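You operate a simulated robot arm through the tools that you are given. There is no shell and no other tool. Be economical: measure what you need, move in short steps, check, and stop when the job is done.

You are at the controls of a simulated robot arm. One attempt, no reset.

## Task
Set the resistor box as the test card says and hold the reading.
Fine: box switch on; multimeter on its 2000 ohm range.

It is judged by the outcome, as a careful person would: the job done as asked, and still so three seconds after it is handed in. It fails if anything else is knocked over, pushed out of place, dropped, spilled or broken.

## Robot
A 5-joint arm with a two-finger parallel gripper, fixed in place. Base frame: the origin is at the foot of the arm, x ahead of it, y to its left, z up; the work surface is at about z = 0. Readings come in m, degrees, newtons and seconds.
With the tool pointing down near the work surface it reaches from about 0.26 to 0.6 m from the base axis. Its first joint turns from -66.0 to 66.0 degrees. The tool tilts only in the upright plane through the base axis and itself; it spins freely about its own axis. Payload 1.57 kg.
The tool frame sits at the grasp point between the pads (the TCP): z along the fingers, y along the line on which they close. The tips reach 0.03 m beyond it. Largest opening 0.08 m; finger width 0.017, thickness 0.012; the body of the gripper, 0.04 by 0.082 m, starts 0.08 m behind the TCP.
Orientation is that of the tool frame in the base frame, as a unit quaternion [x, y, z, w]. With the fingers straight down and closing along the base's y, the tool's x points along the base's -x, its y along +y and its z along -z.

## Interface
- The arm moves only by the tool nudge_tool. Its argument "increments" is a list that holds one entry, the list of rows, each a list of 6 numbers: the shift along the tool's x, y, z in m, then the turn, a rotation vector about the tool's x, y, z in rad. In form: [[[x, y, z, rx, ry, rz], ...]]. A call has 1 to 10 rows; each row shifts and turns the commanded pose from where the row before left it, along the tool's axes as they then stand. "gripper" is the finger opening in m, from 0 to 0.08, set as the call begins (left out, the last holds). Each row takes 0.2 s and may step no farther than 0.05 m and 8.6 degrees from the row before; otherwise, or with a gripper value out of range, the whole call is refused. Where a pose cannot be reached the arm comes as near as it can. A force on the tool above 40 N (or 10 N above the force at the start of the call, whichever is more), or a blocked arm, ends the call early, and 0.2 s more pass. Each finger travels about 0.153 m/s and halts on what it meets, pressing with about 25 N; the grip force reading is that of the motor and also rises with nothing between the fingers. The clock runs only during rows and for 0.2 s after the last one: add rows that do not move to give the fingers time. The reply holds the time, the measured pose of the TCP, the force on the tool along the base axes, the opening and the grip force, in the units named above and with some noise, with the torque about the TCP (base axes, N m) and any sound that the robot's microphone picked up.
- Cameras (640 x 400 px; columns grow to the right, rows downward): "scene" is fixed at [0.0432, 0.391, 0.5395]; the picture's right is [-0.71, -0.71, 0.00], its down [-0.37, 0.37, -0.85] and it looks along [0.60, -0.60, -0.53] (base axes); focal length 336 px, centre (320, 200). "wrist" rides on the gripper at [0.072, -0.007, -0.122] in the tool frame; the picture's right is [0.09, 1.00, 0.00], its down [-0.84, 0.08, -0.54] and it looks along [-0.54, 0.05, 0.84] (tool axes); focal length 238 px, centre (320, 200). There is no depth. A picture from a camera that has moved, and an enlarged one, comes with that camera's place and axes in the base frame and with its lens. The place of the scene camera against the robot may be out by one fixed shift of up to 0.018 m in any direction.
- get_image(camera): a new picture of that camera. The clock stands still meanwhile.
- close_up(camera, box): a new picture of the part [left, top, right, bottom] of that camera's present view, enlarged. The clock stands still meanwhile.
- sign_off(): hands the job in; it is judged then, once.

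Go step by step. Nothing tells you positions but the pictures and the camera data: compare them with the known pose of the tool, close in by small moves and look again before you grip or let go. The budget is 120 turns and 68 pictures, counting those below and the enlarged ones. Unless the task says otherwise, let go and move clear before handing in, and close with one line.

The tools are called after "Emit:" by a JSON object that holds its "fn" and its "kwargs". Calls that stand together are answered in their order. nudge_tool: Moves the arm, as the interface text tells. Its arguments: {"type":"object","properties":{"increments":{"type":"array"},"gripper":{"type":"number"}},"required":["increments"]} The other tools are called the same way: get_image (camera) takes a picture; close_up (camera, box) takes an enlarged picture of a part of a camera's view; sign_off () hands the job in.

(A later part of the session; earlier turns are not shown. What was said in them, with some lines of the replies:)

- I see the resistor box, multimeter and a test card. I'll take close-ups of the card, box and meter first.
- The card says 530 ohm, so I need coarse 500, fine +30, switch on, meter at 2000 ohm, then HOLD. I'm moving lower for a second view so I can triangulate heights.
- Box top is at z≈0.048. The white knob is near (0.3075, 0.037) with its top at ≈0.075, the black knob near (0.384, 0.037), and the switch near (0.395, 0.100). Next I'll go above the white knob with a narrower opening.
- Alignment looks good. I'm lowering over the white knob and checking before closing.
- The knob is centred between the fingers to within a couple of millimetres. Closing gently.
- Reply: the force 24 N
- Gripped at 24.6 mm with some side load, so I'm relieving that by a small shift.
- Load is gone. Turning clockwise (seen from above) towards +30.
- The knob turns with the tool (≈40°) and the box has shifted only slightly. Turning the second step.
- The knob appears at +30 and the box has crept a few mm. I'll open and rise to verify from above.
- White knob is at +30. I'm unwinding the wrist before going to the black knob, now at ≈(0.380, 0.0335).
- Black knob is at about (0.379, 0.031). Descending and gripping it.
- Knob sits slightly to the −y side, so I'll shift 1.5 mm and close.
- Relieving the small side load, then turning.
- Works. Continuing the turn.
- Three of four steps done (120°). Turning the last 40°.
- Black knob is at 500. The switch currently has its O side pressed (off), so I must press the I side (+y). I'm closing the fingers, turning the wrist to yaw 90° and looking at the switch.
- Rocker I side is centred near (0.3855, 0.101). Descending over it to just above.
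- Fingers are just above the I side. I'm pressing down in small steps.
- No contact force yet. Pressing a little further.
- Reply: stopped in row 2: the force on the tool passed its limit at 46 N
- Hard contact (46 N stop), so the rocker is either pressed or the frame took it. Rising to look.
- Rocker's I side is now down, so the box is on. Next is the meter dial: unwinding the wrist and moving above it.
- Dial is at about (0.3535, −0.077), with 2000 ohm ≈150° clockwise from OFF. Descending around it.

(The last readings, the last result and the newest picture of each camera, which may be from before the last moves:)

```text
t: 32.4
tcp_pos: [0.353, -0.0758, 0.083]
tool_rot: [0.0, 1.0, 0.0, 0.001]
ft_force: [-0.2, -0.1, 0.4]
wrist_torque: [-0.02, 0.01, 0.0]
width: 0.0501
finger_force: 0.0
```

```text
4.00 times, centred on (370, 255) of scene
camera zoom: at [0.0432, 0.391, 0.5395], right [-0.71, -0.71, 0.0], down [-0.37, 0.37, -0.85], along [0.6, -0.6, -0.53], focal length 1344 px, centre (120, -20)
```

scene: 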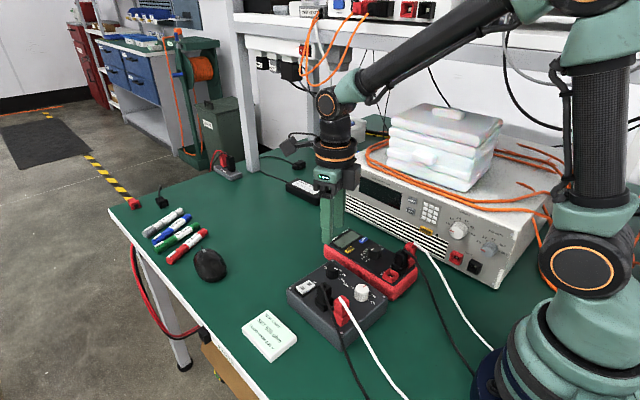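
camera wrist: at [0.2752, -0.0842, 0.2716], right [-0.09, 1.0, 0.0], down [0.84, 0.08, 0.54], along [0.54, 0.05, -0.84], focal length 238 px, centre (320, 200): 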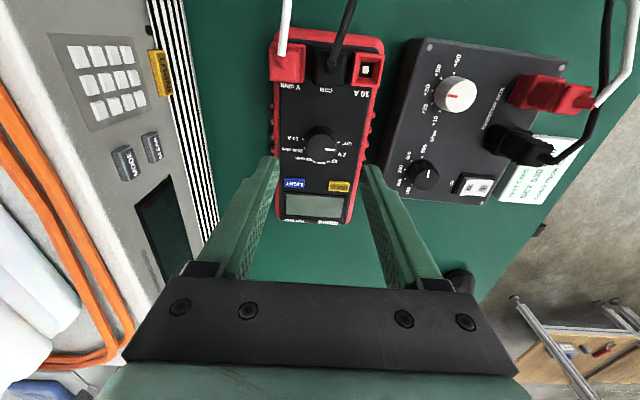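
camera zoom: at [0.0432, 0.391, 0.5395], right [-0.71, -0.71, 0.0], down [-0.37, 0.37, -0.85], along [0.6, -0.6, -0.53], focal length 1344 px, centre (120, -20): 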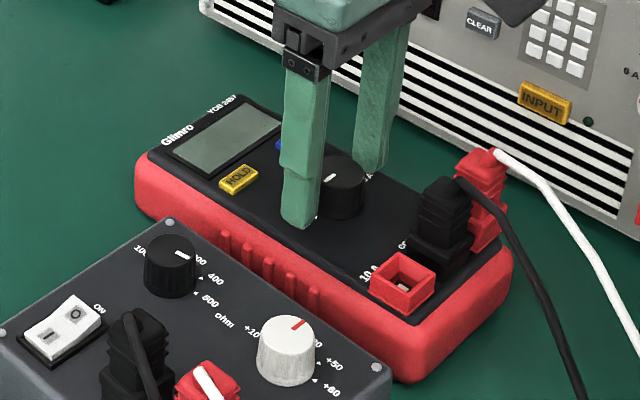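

Well centred. Lowering 4 mm more and gripping.

Emit:
{"fn": "nudge_tool", "kwargs": {"increments": [[[-0.0015, 0, 0.004, 0, 0, 0], [0, 0, 0, 0, 0, 0]]]}}

Emit:
{"fn": "nudge_tool", "kwargs": {"increments": [[[0, 0, 0, 0, 0, 0], [0, 0, 0, 0, 0, 0]]], "gripper": 0.018}}

```text
t: 33.0
tcp_pos: [0.3556, -0.0754, 0.0787]
tool_rot: [0.0, 1.0, 0.0, 0.001]
ft_force: [-0.8, 0.9, -0.4]
wrist_torque: [0.03, 0.0, 0.02]
width: 0.0501
finger_force: 0.0
```

```text
t: 33.6
tcp_pos: [0.3547, -0.0744, 0.0792]
tool_rot: [0.0, 1.0, 0.0, 0.001]
ft_force: [0.1, -4.3, -0.2]
wrist_torque: [-0.16, -0.02, -0.01]
width: 0.028
finger_force: 25.4
```

Gripped at 28 mm with little load. Turning clockwise in steps.

Emit:
{"fn": "nudge_tool", "kwargs": {"increments": [[[0, 0, 0, 0, 0, 0.131], [0, 0, 0, 0, 0, 0.131], [0, 0, 0, 0, 0, 0.131], [0, 0, 0, 0, 0, 0.131], [0, 0, 0, 0, 0, 0.131], [0, 0, 0, 0, 0, 0.131], [0, 0, 0, 0, 0, 0.131], [0, 0, 0, 0, 0, 0.131], [0, 0, 0, 0, 0, 0]]]}}

Emit:
{"fn": "close_up", "kwargs": {"camera": "scene", "box": [310, 205, 430, 305]}}

```text
t: 35.6
tcp_pos: [0.3559, -0.0752, 0.0777]
tool_rot: [0.501, 0.865, 0.0, 0.001]
ft_force: [-0.1, -0.2, 0.3]
wrist_torque: [-0.02, 0.0, 0.0]
width: 0.0284
finger_force: 24.9
```

```text
4.00 times, centred on (370, 255) of scene
camera zoom: at [0.0432, 0.391, 0.5395], right [-0.71, -0.71, 0.0], down [-0.37, 0.37, -0.85], along [0.6, -0.6, -0.53], focal length 1344 px, centre (120, -20)
```

zoom: 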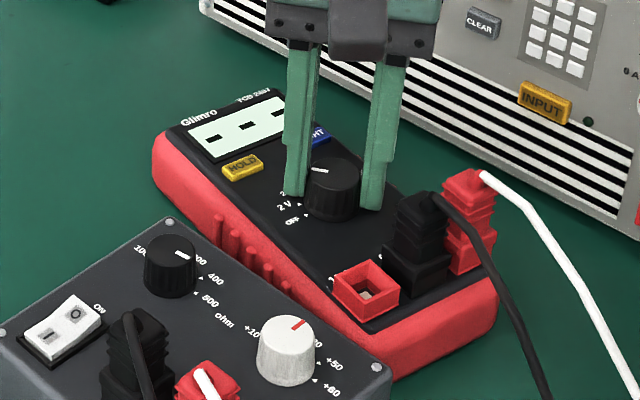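

The meter woke up, but its body turned roughly 8° with the dial. I'll press down lightly to increase its friction while turning on.

Emit:
{"fn": "nudge_tool", "kwargs": {"increments": [[[0, 0, 0.0015, 0, 0, 0], [0, 0, 0.001, 0, 0, 0], [0, 0, 0, 0, 0, 0]]]}}

```text
t: 36.4
tcp_pos: [0.3556, -0.0747, 0.0771]
tool_rot: [0.501, 0.866, 0.001, 0.002]
ft_force: [-4.4, 5.3, 17.0]
wrist_torque: [0.25, 0.2, -0.03]
width: 0.0283
finger_force: 24.8
```

17 N of downforce. Turning one more step.

Emit:
{"fn": "nudge_tool", "kwargs": {"increments": [[[0, 0, 0, 0, 0, 0.131], [0, 0, 0, 0, 0, 0.131], [0, 0, 0, 0, 0, 0.131], [0, 0, 0, 0, 0, 0.131], [0, 0, 0, 0, 0, 0]]]}}

Emit:
{"fn": "close_up", "kwargs": {"camera": "scene", "box": [310, 205, 430, 305]}}

```text
t: 37.6
tcp_pos: [0.3538, -0.0757, 0.0765]
tool_rot: [0.709, 0.705, 0.001, -0.001]
ft_force: [-11.2, -12.6, 12.0]
wrist_torque: [-0.31, 0.44, 0.02]
width: 0.0283
finger_force: 24.9
```

```text
4.00 times, centred on (370, 255) of scene
camera zoom: at [0.0432, 0.391, 0.5395], right [-0.71, -0.71, 0.0], down [-0.37, 0.37, -0.85], along [0.6, -0.6, -0.53], focal length 1344 px, centre (120, -20)
```

zoom: 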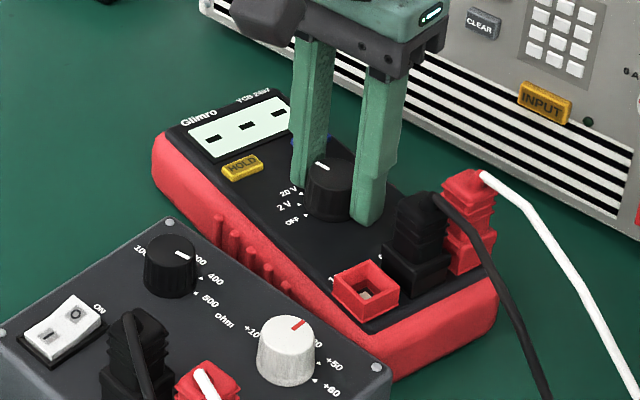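

Downforce works: the meter held still. Two more steps.

Emit:
{"fn": "nudge_tool", "kwargs": {"increments": [[[0, 0, 0, 0, 0, 0.131], [0, 0, 0, 0, 0, 0.131], [0, 0, 0, 0, 0, 0.131], [0, 0, 0, 0, 0, 0.131], [0, 0, 0, 0, 0, 0]]]}}

Emit:
{"fn": "nudge_tool", "kwargs": {"increments": [[[0, 0, 0, 0, 0, 0.131], [0, 0, 0, 0, 0, 0.131], [0, 0, 0, 0, 0, 0.131], [0, 0, 0, 0, 0, 0.131], [0, 0, 0, 0, 0, 0]]]}}

Emit:
{"fn": "close_up", "kwargs": {"camera": "scene", "box": [310, 205, 430, 305]}}

```text
t: 38.8
tcp_pos: [0.3543, -0.0748, 0.0768]
tool_rot: [0.868, 0.497, 0.0, 0.001]
ft_force: [-0.1, 0.2, -5.9]
wrist_torque: [-0.06, -0.11, -0.04]
width: 0.0279
finger_force: 25.6
```

```text
t: 40.0
tcp_pos: [0.3554, -0.0753, 0.0757]
tool_rot: [0.967, 0.256, 0.001, -0.001]
ft_force: [-0.7, 0.5, -5.8]
wrist_torque: [0.0, -0.02, 0.0]
width: 0.0283
finger_force: 25.5
```

```text
4.00 times, centred on (370, 255) of scene
camera zoom: at [0.0432, 0.391, 0.5395], right [-0.71, -0.71, 0.0], down [-0.37, 0.37, -0.85], along [0.6, -0.6, -0.53], focal length 1344 px, centre (120, -20)
```

zoom: 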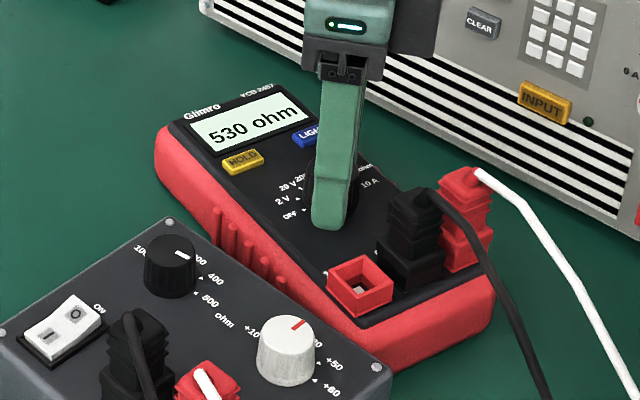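

The display reads 530 ohm. The meter body has rotated about 10°, so while still holding the dial (lightly unloaded) I'll try turning it back.

Emit:
{"fn": "nudge_tool", "kwargs": {"increments": [[[0, 0, 0, 0, 0, -0.03], [0, 0, 0, 0, 0, -0.03], [0, 0, 0, 0, 0, -0.03], [0, 0, 0, 0, 0, -0.03], [0, 0, 0, 0, 0, 0]]]}}

Emit:
{"fn": "close_up", "kwargs": {"camera": "scene", "box": [310, 205, 430, 305]}}

```text
t: 41.2
tcp_pos: [0.3553, -0.0754, 0.0779]
tool_rot: [0.949, 0.314, 0.0, 0.0]
ft_force: [0.2, -0.1, -5.8]
wrist_torque: [0.03, 0.03, 0.02]
width: 0.0282
finger_force: 25.0
```

```text
4.00 times, centred on (370, 255) of scene
camera zoom: at [0.0432, 0.391, 0.5395], right [-0.71, -0.71, 0.0], down [-0.37, 0.37, -0.85], along [0.6, -0.6, -0.53], focal length 1344 px, centre (120, -20)
```

zoom: 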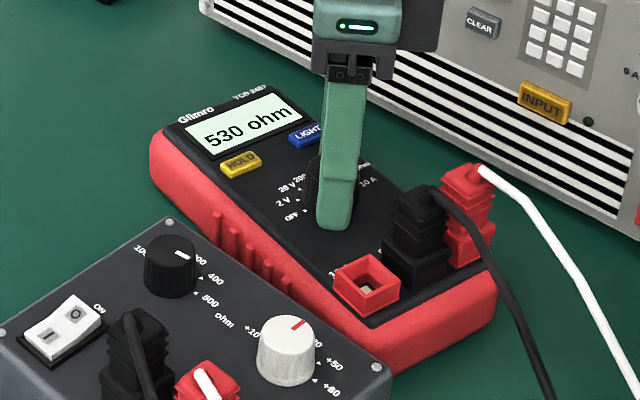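

It follows and the reading stays 530. Continuing.

Emit:
{"fn": "nudge_tool", "kwargs": {"increments": [[[0, 0, 0, 0, 0, -0.03], [0, 0, 0, 0, 0, -0.03], [0, 0, 0, 0, 0, -0.03], [0, 0, 0, 0, 0, -0.03], [0, 0, 0, 0, 0, 0]]]}}

Emit:
{"fn": "close_up", "kwargs": {"camera": "scene", "box": [310, 205, 430, 305]}}

```text
t: 42.4
tcp_pos: [0.3557, -0.0758, 0.0767]
tool_rot: [0.929, 0.371, -0.001, -0.001]
ft_force: [-3.4, 0.7, 0.6]
wrist_torque: [-0.02, 0.11, 0.01]
width: 0.028
finger_force: 24.8
```

```text
4.00 times, centred on (370, 255) of scene
camera zoom: at [0.0432, 0.391, 0.5395], right [-0.71, -0.71, 0.0], down [-0.37, 0.37, -0.85], along [0.6, -0.6, -0.53], focal length 1344 px, centre (120, -20)
```

zoom: 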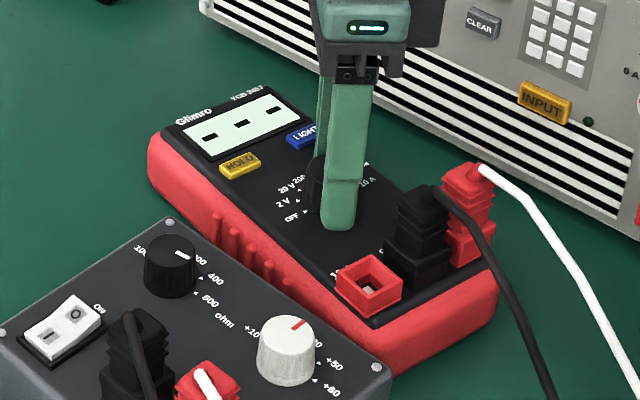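

The dial clicked back one step. I'll restore it forward with downforce.

Emit:
{"fn": "nudge_tool", "kwargs": {"increments": [[[0, 0, 0.0015, 0, 0, 0], [0, 0, 0.001, 0, 0, 0], [0, 0, 0, 0, 0, 0.1], [0, 0, 0, 0, 0, 0.1], [0, 0, 0, 0, 0, 0.1], [0, 0, 0, 0, 0, 0]]]}}

Emit:
{"fn": "close_up", "kwargs": {"camera": "scene", "box": [310, 205, 430, 305]}}

```text
t: 43.0
tcp_pos: [0.3561, -0.076, 0.0767]
tool_rot: [0.928, 0.372, 0.0, 0.0]
ft_force: [-1.1, 0.0, 4.5]
wrist_torque: [0.06, 0.05, 0.02]
width: 0.028
finger_force: 25.4
stopped in row 2: the force on the tool passed its limit at 44 N (the readings are from after the stop); the commanded pose is now the measured one
```

```text
4.00 times, centred on (370, 255) of scene
camera zoom: at [0.0432, 0.391, 0.5395], right [-0.71, -0.71, 0.0], down [-0.37, 0.37, -0.85], along [0.6, -0.6, -0.53], focal length 1344 px, centre (120, -20)
```

zoom: 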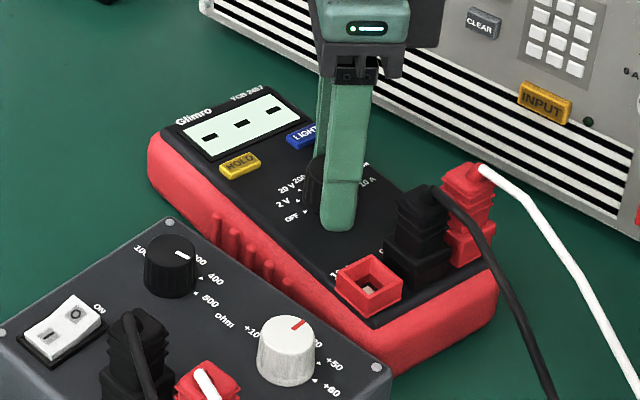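

Too stiff now (the tips are near the meter face). Using a smaller push.

Emit:
{"fn": "nudge_tool", "kwargs": {"increments": [[[0, 0, 0.0008, 0, 0, 0], [0, 0, 0, 0, 0, 0.1], [0, 0, 0, 0, 0, 0.1], [0, 0, 0, 0, 0, 0.1], [0, 0, 0, 0, 0, 0]]]}}

Emit:
{"fn": "close_up", "kwargs": {"camera": "scene", "box": [310, 205, 430, 305]}}

```text
t: 44.0
tcp_pos: [0.3553, -0.0743, 0.0758]
tool_rot: [0.972, 0.234, 0.0, 0.0]
ft_force: [-1.8, -0.6, 4.6]
wrist_torque: [0.07, -0.04, -0.01]
width: 0.0281
finger_force: 25.2
stopped in row 5: the force on the tool passed its limit at 51 N (the readings are from after the stop); the commanded pose is now the measured one
```

```text
4.00 times, centred on (370, 255) of scene
camera zoom: at [0.0432, 0.391, 0.5395], right [-0.71, -0.71, 0.0], down [-0.37, 0.37, -0.85], along [0.6, -0.6, -0.53], focal length 1344 px, centre (120, -20)
```

zoom: 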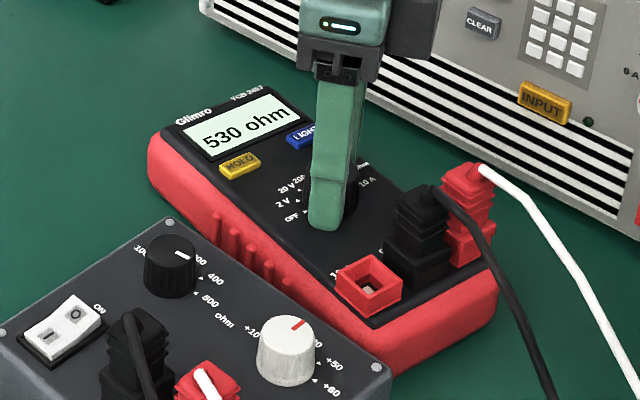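

Reads 530 again and the body stayed put. Releasing and rising.

Emit:
{"fn": "nudge_tool", "kwargs": {"increments": [[[0, 0, 0, 0, 0, 0], [0, 0, 0, 0, 0, 0], [0, 0, -0.03, 0, 0, 0], [0, 0, -0.03, 0, 0, 0], [0, 0, -0.03, 0, 0, 0], [0, 0, 0, 0, 0, 0]]], "gripper": 0.045}}

Emit:
{"fn": "get_image", "kwargs": {"camera": "wrist"}}

Emit:
{"fn": "get_image", "kwargs": {"camera": "scene"}}

```text
t: 45.4
tcp_pos: [0.3562, -0.0735, 0.1653]
tool_rot: [0.972, 0.234, 0.001, 0.0]
ft_force: [0.5, -0.4, 0.0]
wrist_torque: [0.02, 0.0, 0.03]
width: 0.045
finger_force: 0.0
```

```text
17 pictures are left
camera wrist: at [0.4162, -0.0357, 0.2865], right [0.53, -0.85, 0.0], down [-0.71, -0.45, 0.54], along [-0.46, -0.29, -0.84], focal length 238 px, centre (320, 200)
```

wrist: 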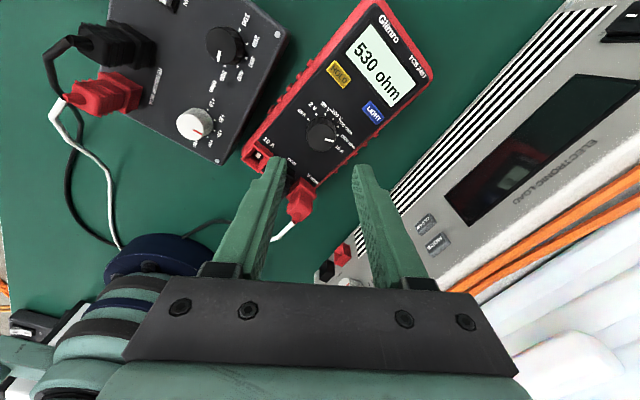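

```text
16 pictures are left
```

scene: 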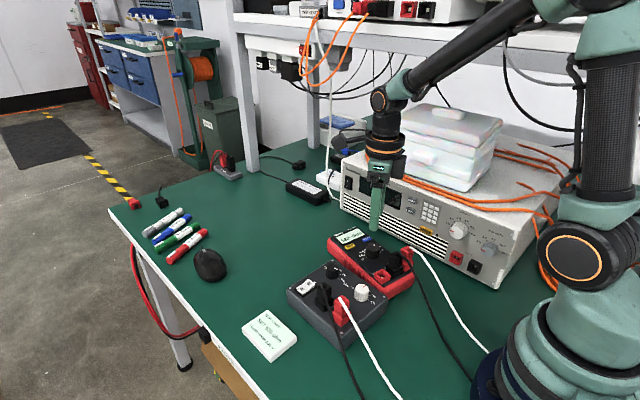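

The result is good and displacement is small. HOLD is at about (0.407, −0.062). I'll close the fingers, square them up and move above it.

Emit:
{"fn": "nudge_tool", "kwargs": {"increments": [[[0, 0, 0, 0, 0, 0.125], [0, 0, 0, 0, 0, 0.125], [0, 0, 0, 0, 0, 0.125], [0, 0, 0, 0, 0, 0.098], [0, 0, 0, 0, 0, 0]]], "gripper": 0.0}}

Emit:
{"fn": "nudge_tool", "kwargs": {"increments": [[[0.025, -0.006, 0.02, 0, 0, 0], [0.0245, -0.0055, 0.02, 0, 0, 0], [0, 0, 0.02, 0, 0, 0], [0, 0, 0.01, 0, 0, 0], [0, 0, 0, 0, 0, 0]]]}}

Emit:
{"fn": "get_image", "kwargs": {"camera": "wrist"}}

Emit:
{"fn": "close_up", "kwargs": {"camera": "scene", "box": [310, 205, 430, 305]}}

```text
t: 46.6
tcp_pos: [0.3554, -0.0738, 0.1666]
tool_rot: [1.0, -0.002, 0.0, 0.0]
ft_force: [0.4, -0.2, -0.5]
wrist_torque: [-0.02, 0.01, -0.01]
width: 0.0
finger_force: 21.1
```

```text
t: 47.8
tcp_pos: [0.406, -0.0637, 0.0963]
tool_rot: [1.0, -0.001, 0.0, 0.001]
ft_force: [-0.2, 0.4, -0.2]
wrist_torque: [0.03, 0.06, 0.02]
width: 0.0001
finger_force: 21.2
```

```text
15 pictures are left
camera wrist: at [0.4758, -0.0585, 0.2174], right [0.09, -1.0, 0.0], down [-0.84, -0.08, 0.54], along [-0.54, -0.05, -0.84], focal length 238 px, centre (320, 200)
```

wrist: 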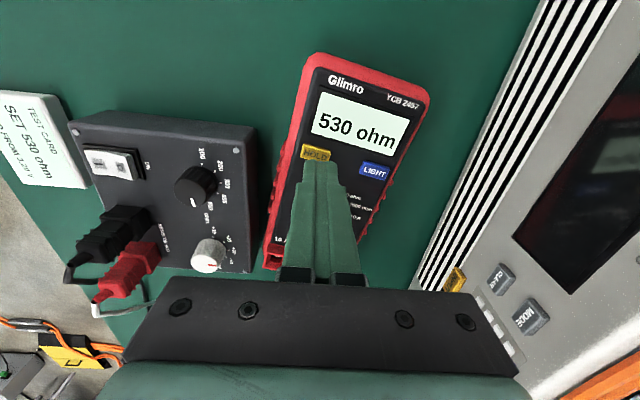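

```text
4.00 times, centred on (370, 255) of scene
camera zoom: at [0.0432, 0.391, 0.5395], right [-0.71, -0.71, 0.0], down [-0.37, 0.37, -0.85], along [0.6, -0.6, -0.53], focal length 1344 px, centre (120, -20)
```

zoom: 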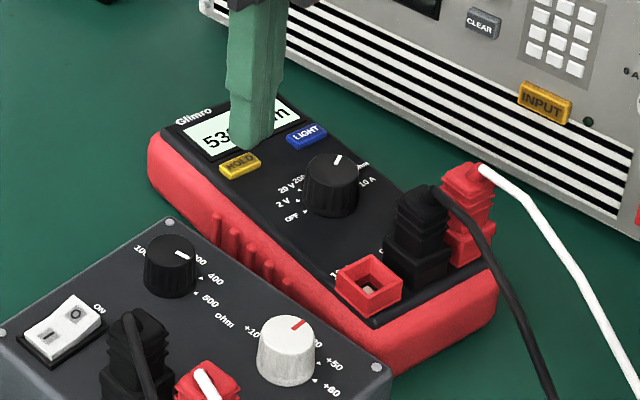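

HOLD centre is near (0.4055, −0.061). I'm adjusting 2–3 mm and lowering.

Emit:
{"fn": "nudge_tool", "kwargs": {"increments": [[[-0.0015, -0.0025, 0.01, 0, 0, 0], [0, 0, 0.006, 0, 0, 0], [0, 0, 0.002, 0, 0, 0], [0, 0, 0, 0, 0, 0]]]}}

Emit:
{"fn": "close_up", "kwargs": {"camera": "wrist", "box": [240, 80, 400, 190]}}

```text
t: 48.8
tcp_pos: [0.4026, -0.061, 0.0789]
tool_rot: [1.0, -0.001, -0.001, -0.001]
ft_force: [-0.8, 0.8, 3.1]
wrist_torque: [0.02, -0.08, -0.03]
width: 0.0
finger_force: 21.3
heard: click
```

```text
3.64 times, centred on (320, 135) of wrist
camera zoom: at [0.4744, -0.0559, 0.1991], right [0.09, -1.0, 0.0], down [-0.84, -0.08, 0.54], along [-0.54, -0.05, -0.84], focal length 867 px, centre (320, 436)
```

zoom: 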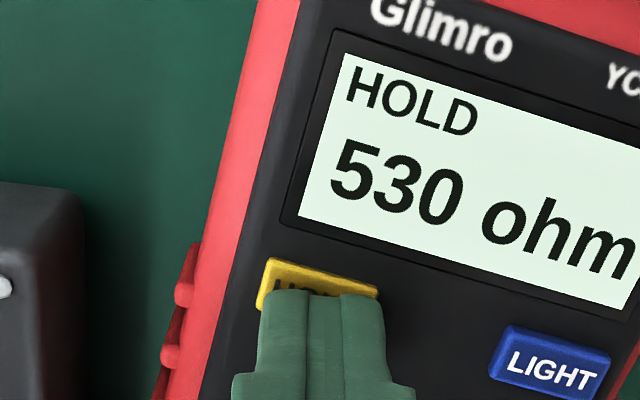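

A click was heard and the display shows HOLD 530 ohm. Lifting clear and verifying.

Emit:
{"fn": "nudge_tool", "kwargs": {"increments": [[[0, 0, -0.02, 0, 0, 0], [0, 0, -0.04, 0, 0, 0], [0, 0, -0.04, 0, 0, 0], [0, 0, -0.04, 0, 0, 0], [0, 0, 0, 0, 0, 0], [0, 0, 0, 0, 0, 0]]]}}

Emit:
{"fn": "close_up", "kwargs": {"camera": "scene", "box": [270, 205, 430, 345]}}

Emit:
{"fn": "get_image", "kwargs": {"camera": "wrist"}}

```text
t: 50.2
tcp_pos: [0.4024, -0.0602, 0.2191]
tool_rot: [1.0, -0.001, -0.001, -0.001]
ft_force: [-0.4, -0.9, 0.7]
wrist_torque: [0.0, 0.0, -0.01]
width: 0.0
finger_force: 21.6
```

```text
2.86 times, centred on (350, 275) of scene
camera zoom: at [0.0432, 0.391, 0.5395], right [-0.71, -0.71, 0.0], down [-0.37, 0.37, -0.85], along [0.6, -0.6, -0.53], focal length 960 px, centre (234, -14)
```

zoom: 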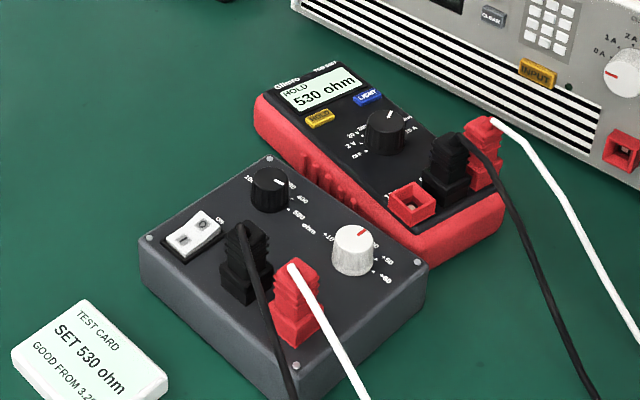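

```text
11 pictures are left
camera wrist: at [0.4739, -0.0549, 0.3404], right [0.09, -1.0, 0.0], down [-0.84, -0.08, 0.54], along [-0.54, -0.05, -0.84], focal length 238 px, centre (320, 200)
```

wrist: 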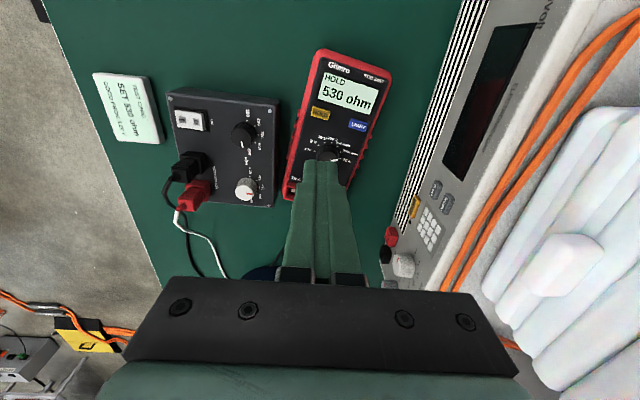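

The box is set to 500 + 30 and switched on, the meter is on its 2000 ohm range, and the display shows HOLD 530 ohm. The arm is clear, so I'm handing in.

Emit:
{"fn": "sign_off", "kwargs": {}}

```text
The job is handed in.
```

The resistor box is set to 530 ohm and switched on, and the meter is on its 2000 ohm range with HOLD showing 530 ohm; turning the knobs left the meter body rotated by about 10° and the box shifted by a few millimetres.
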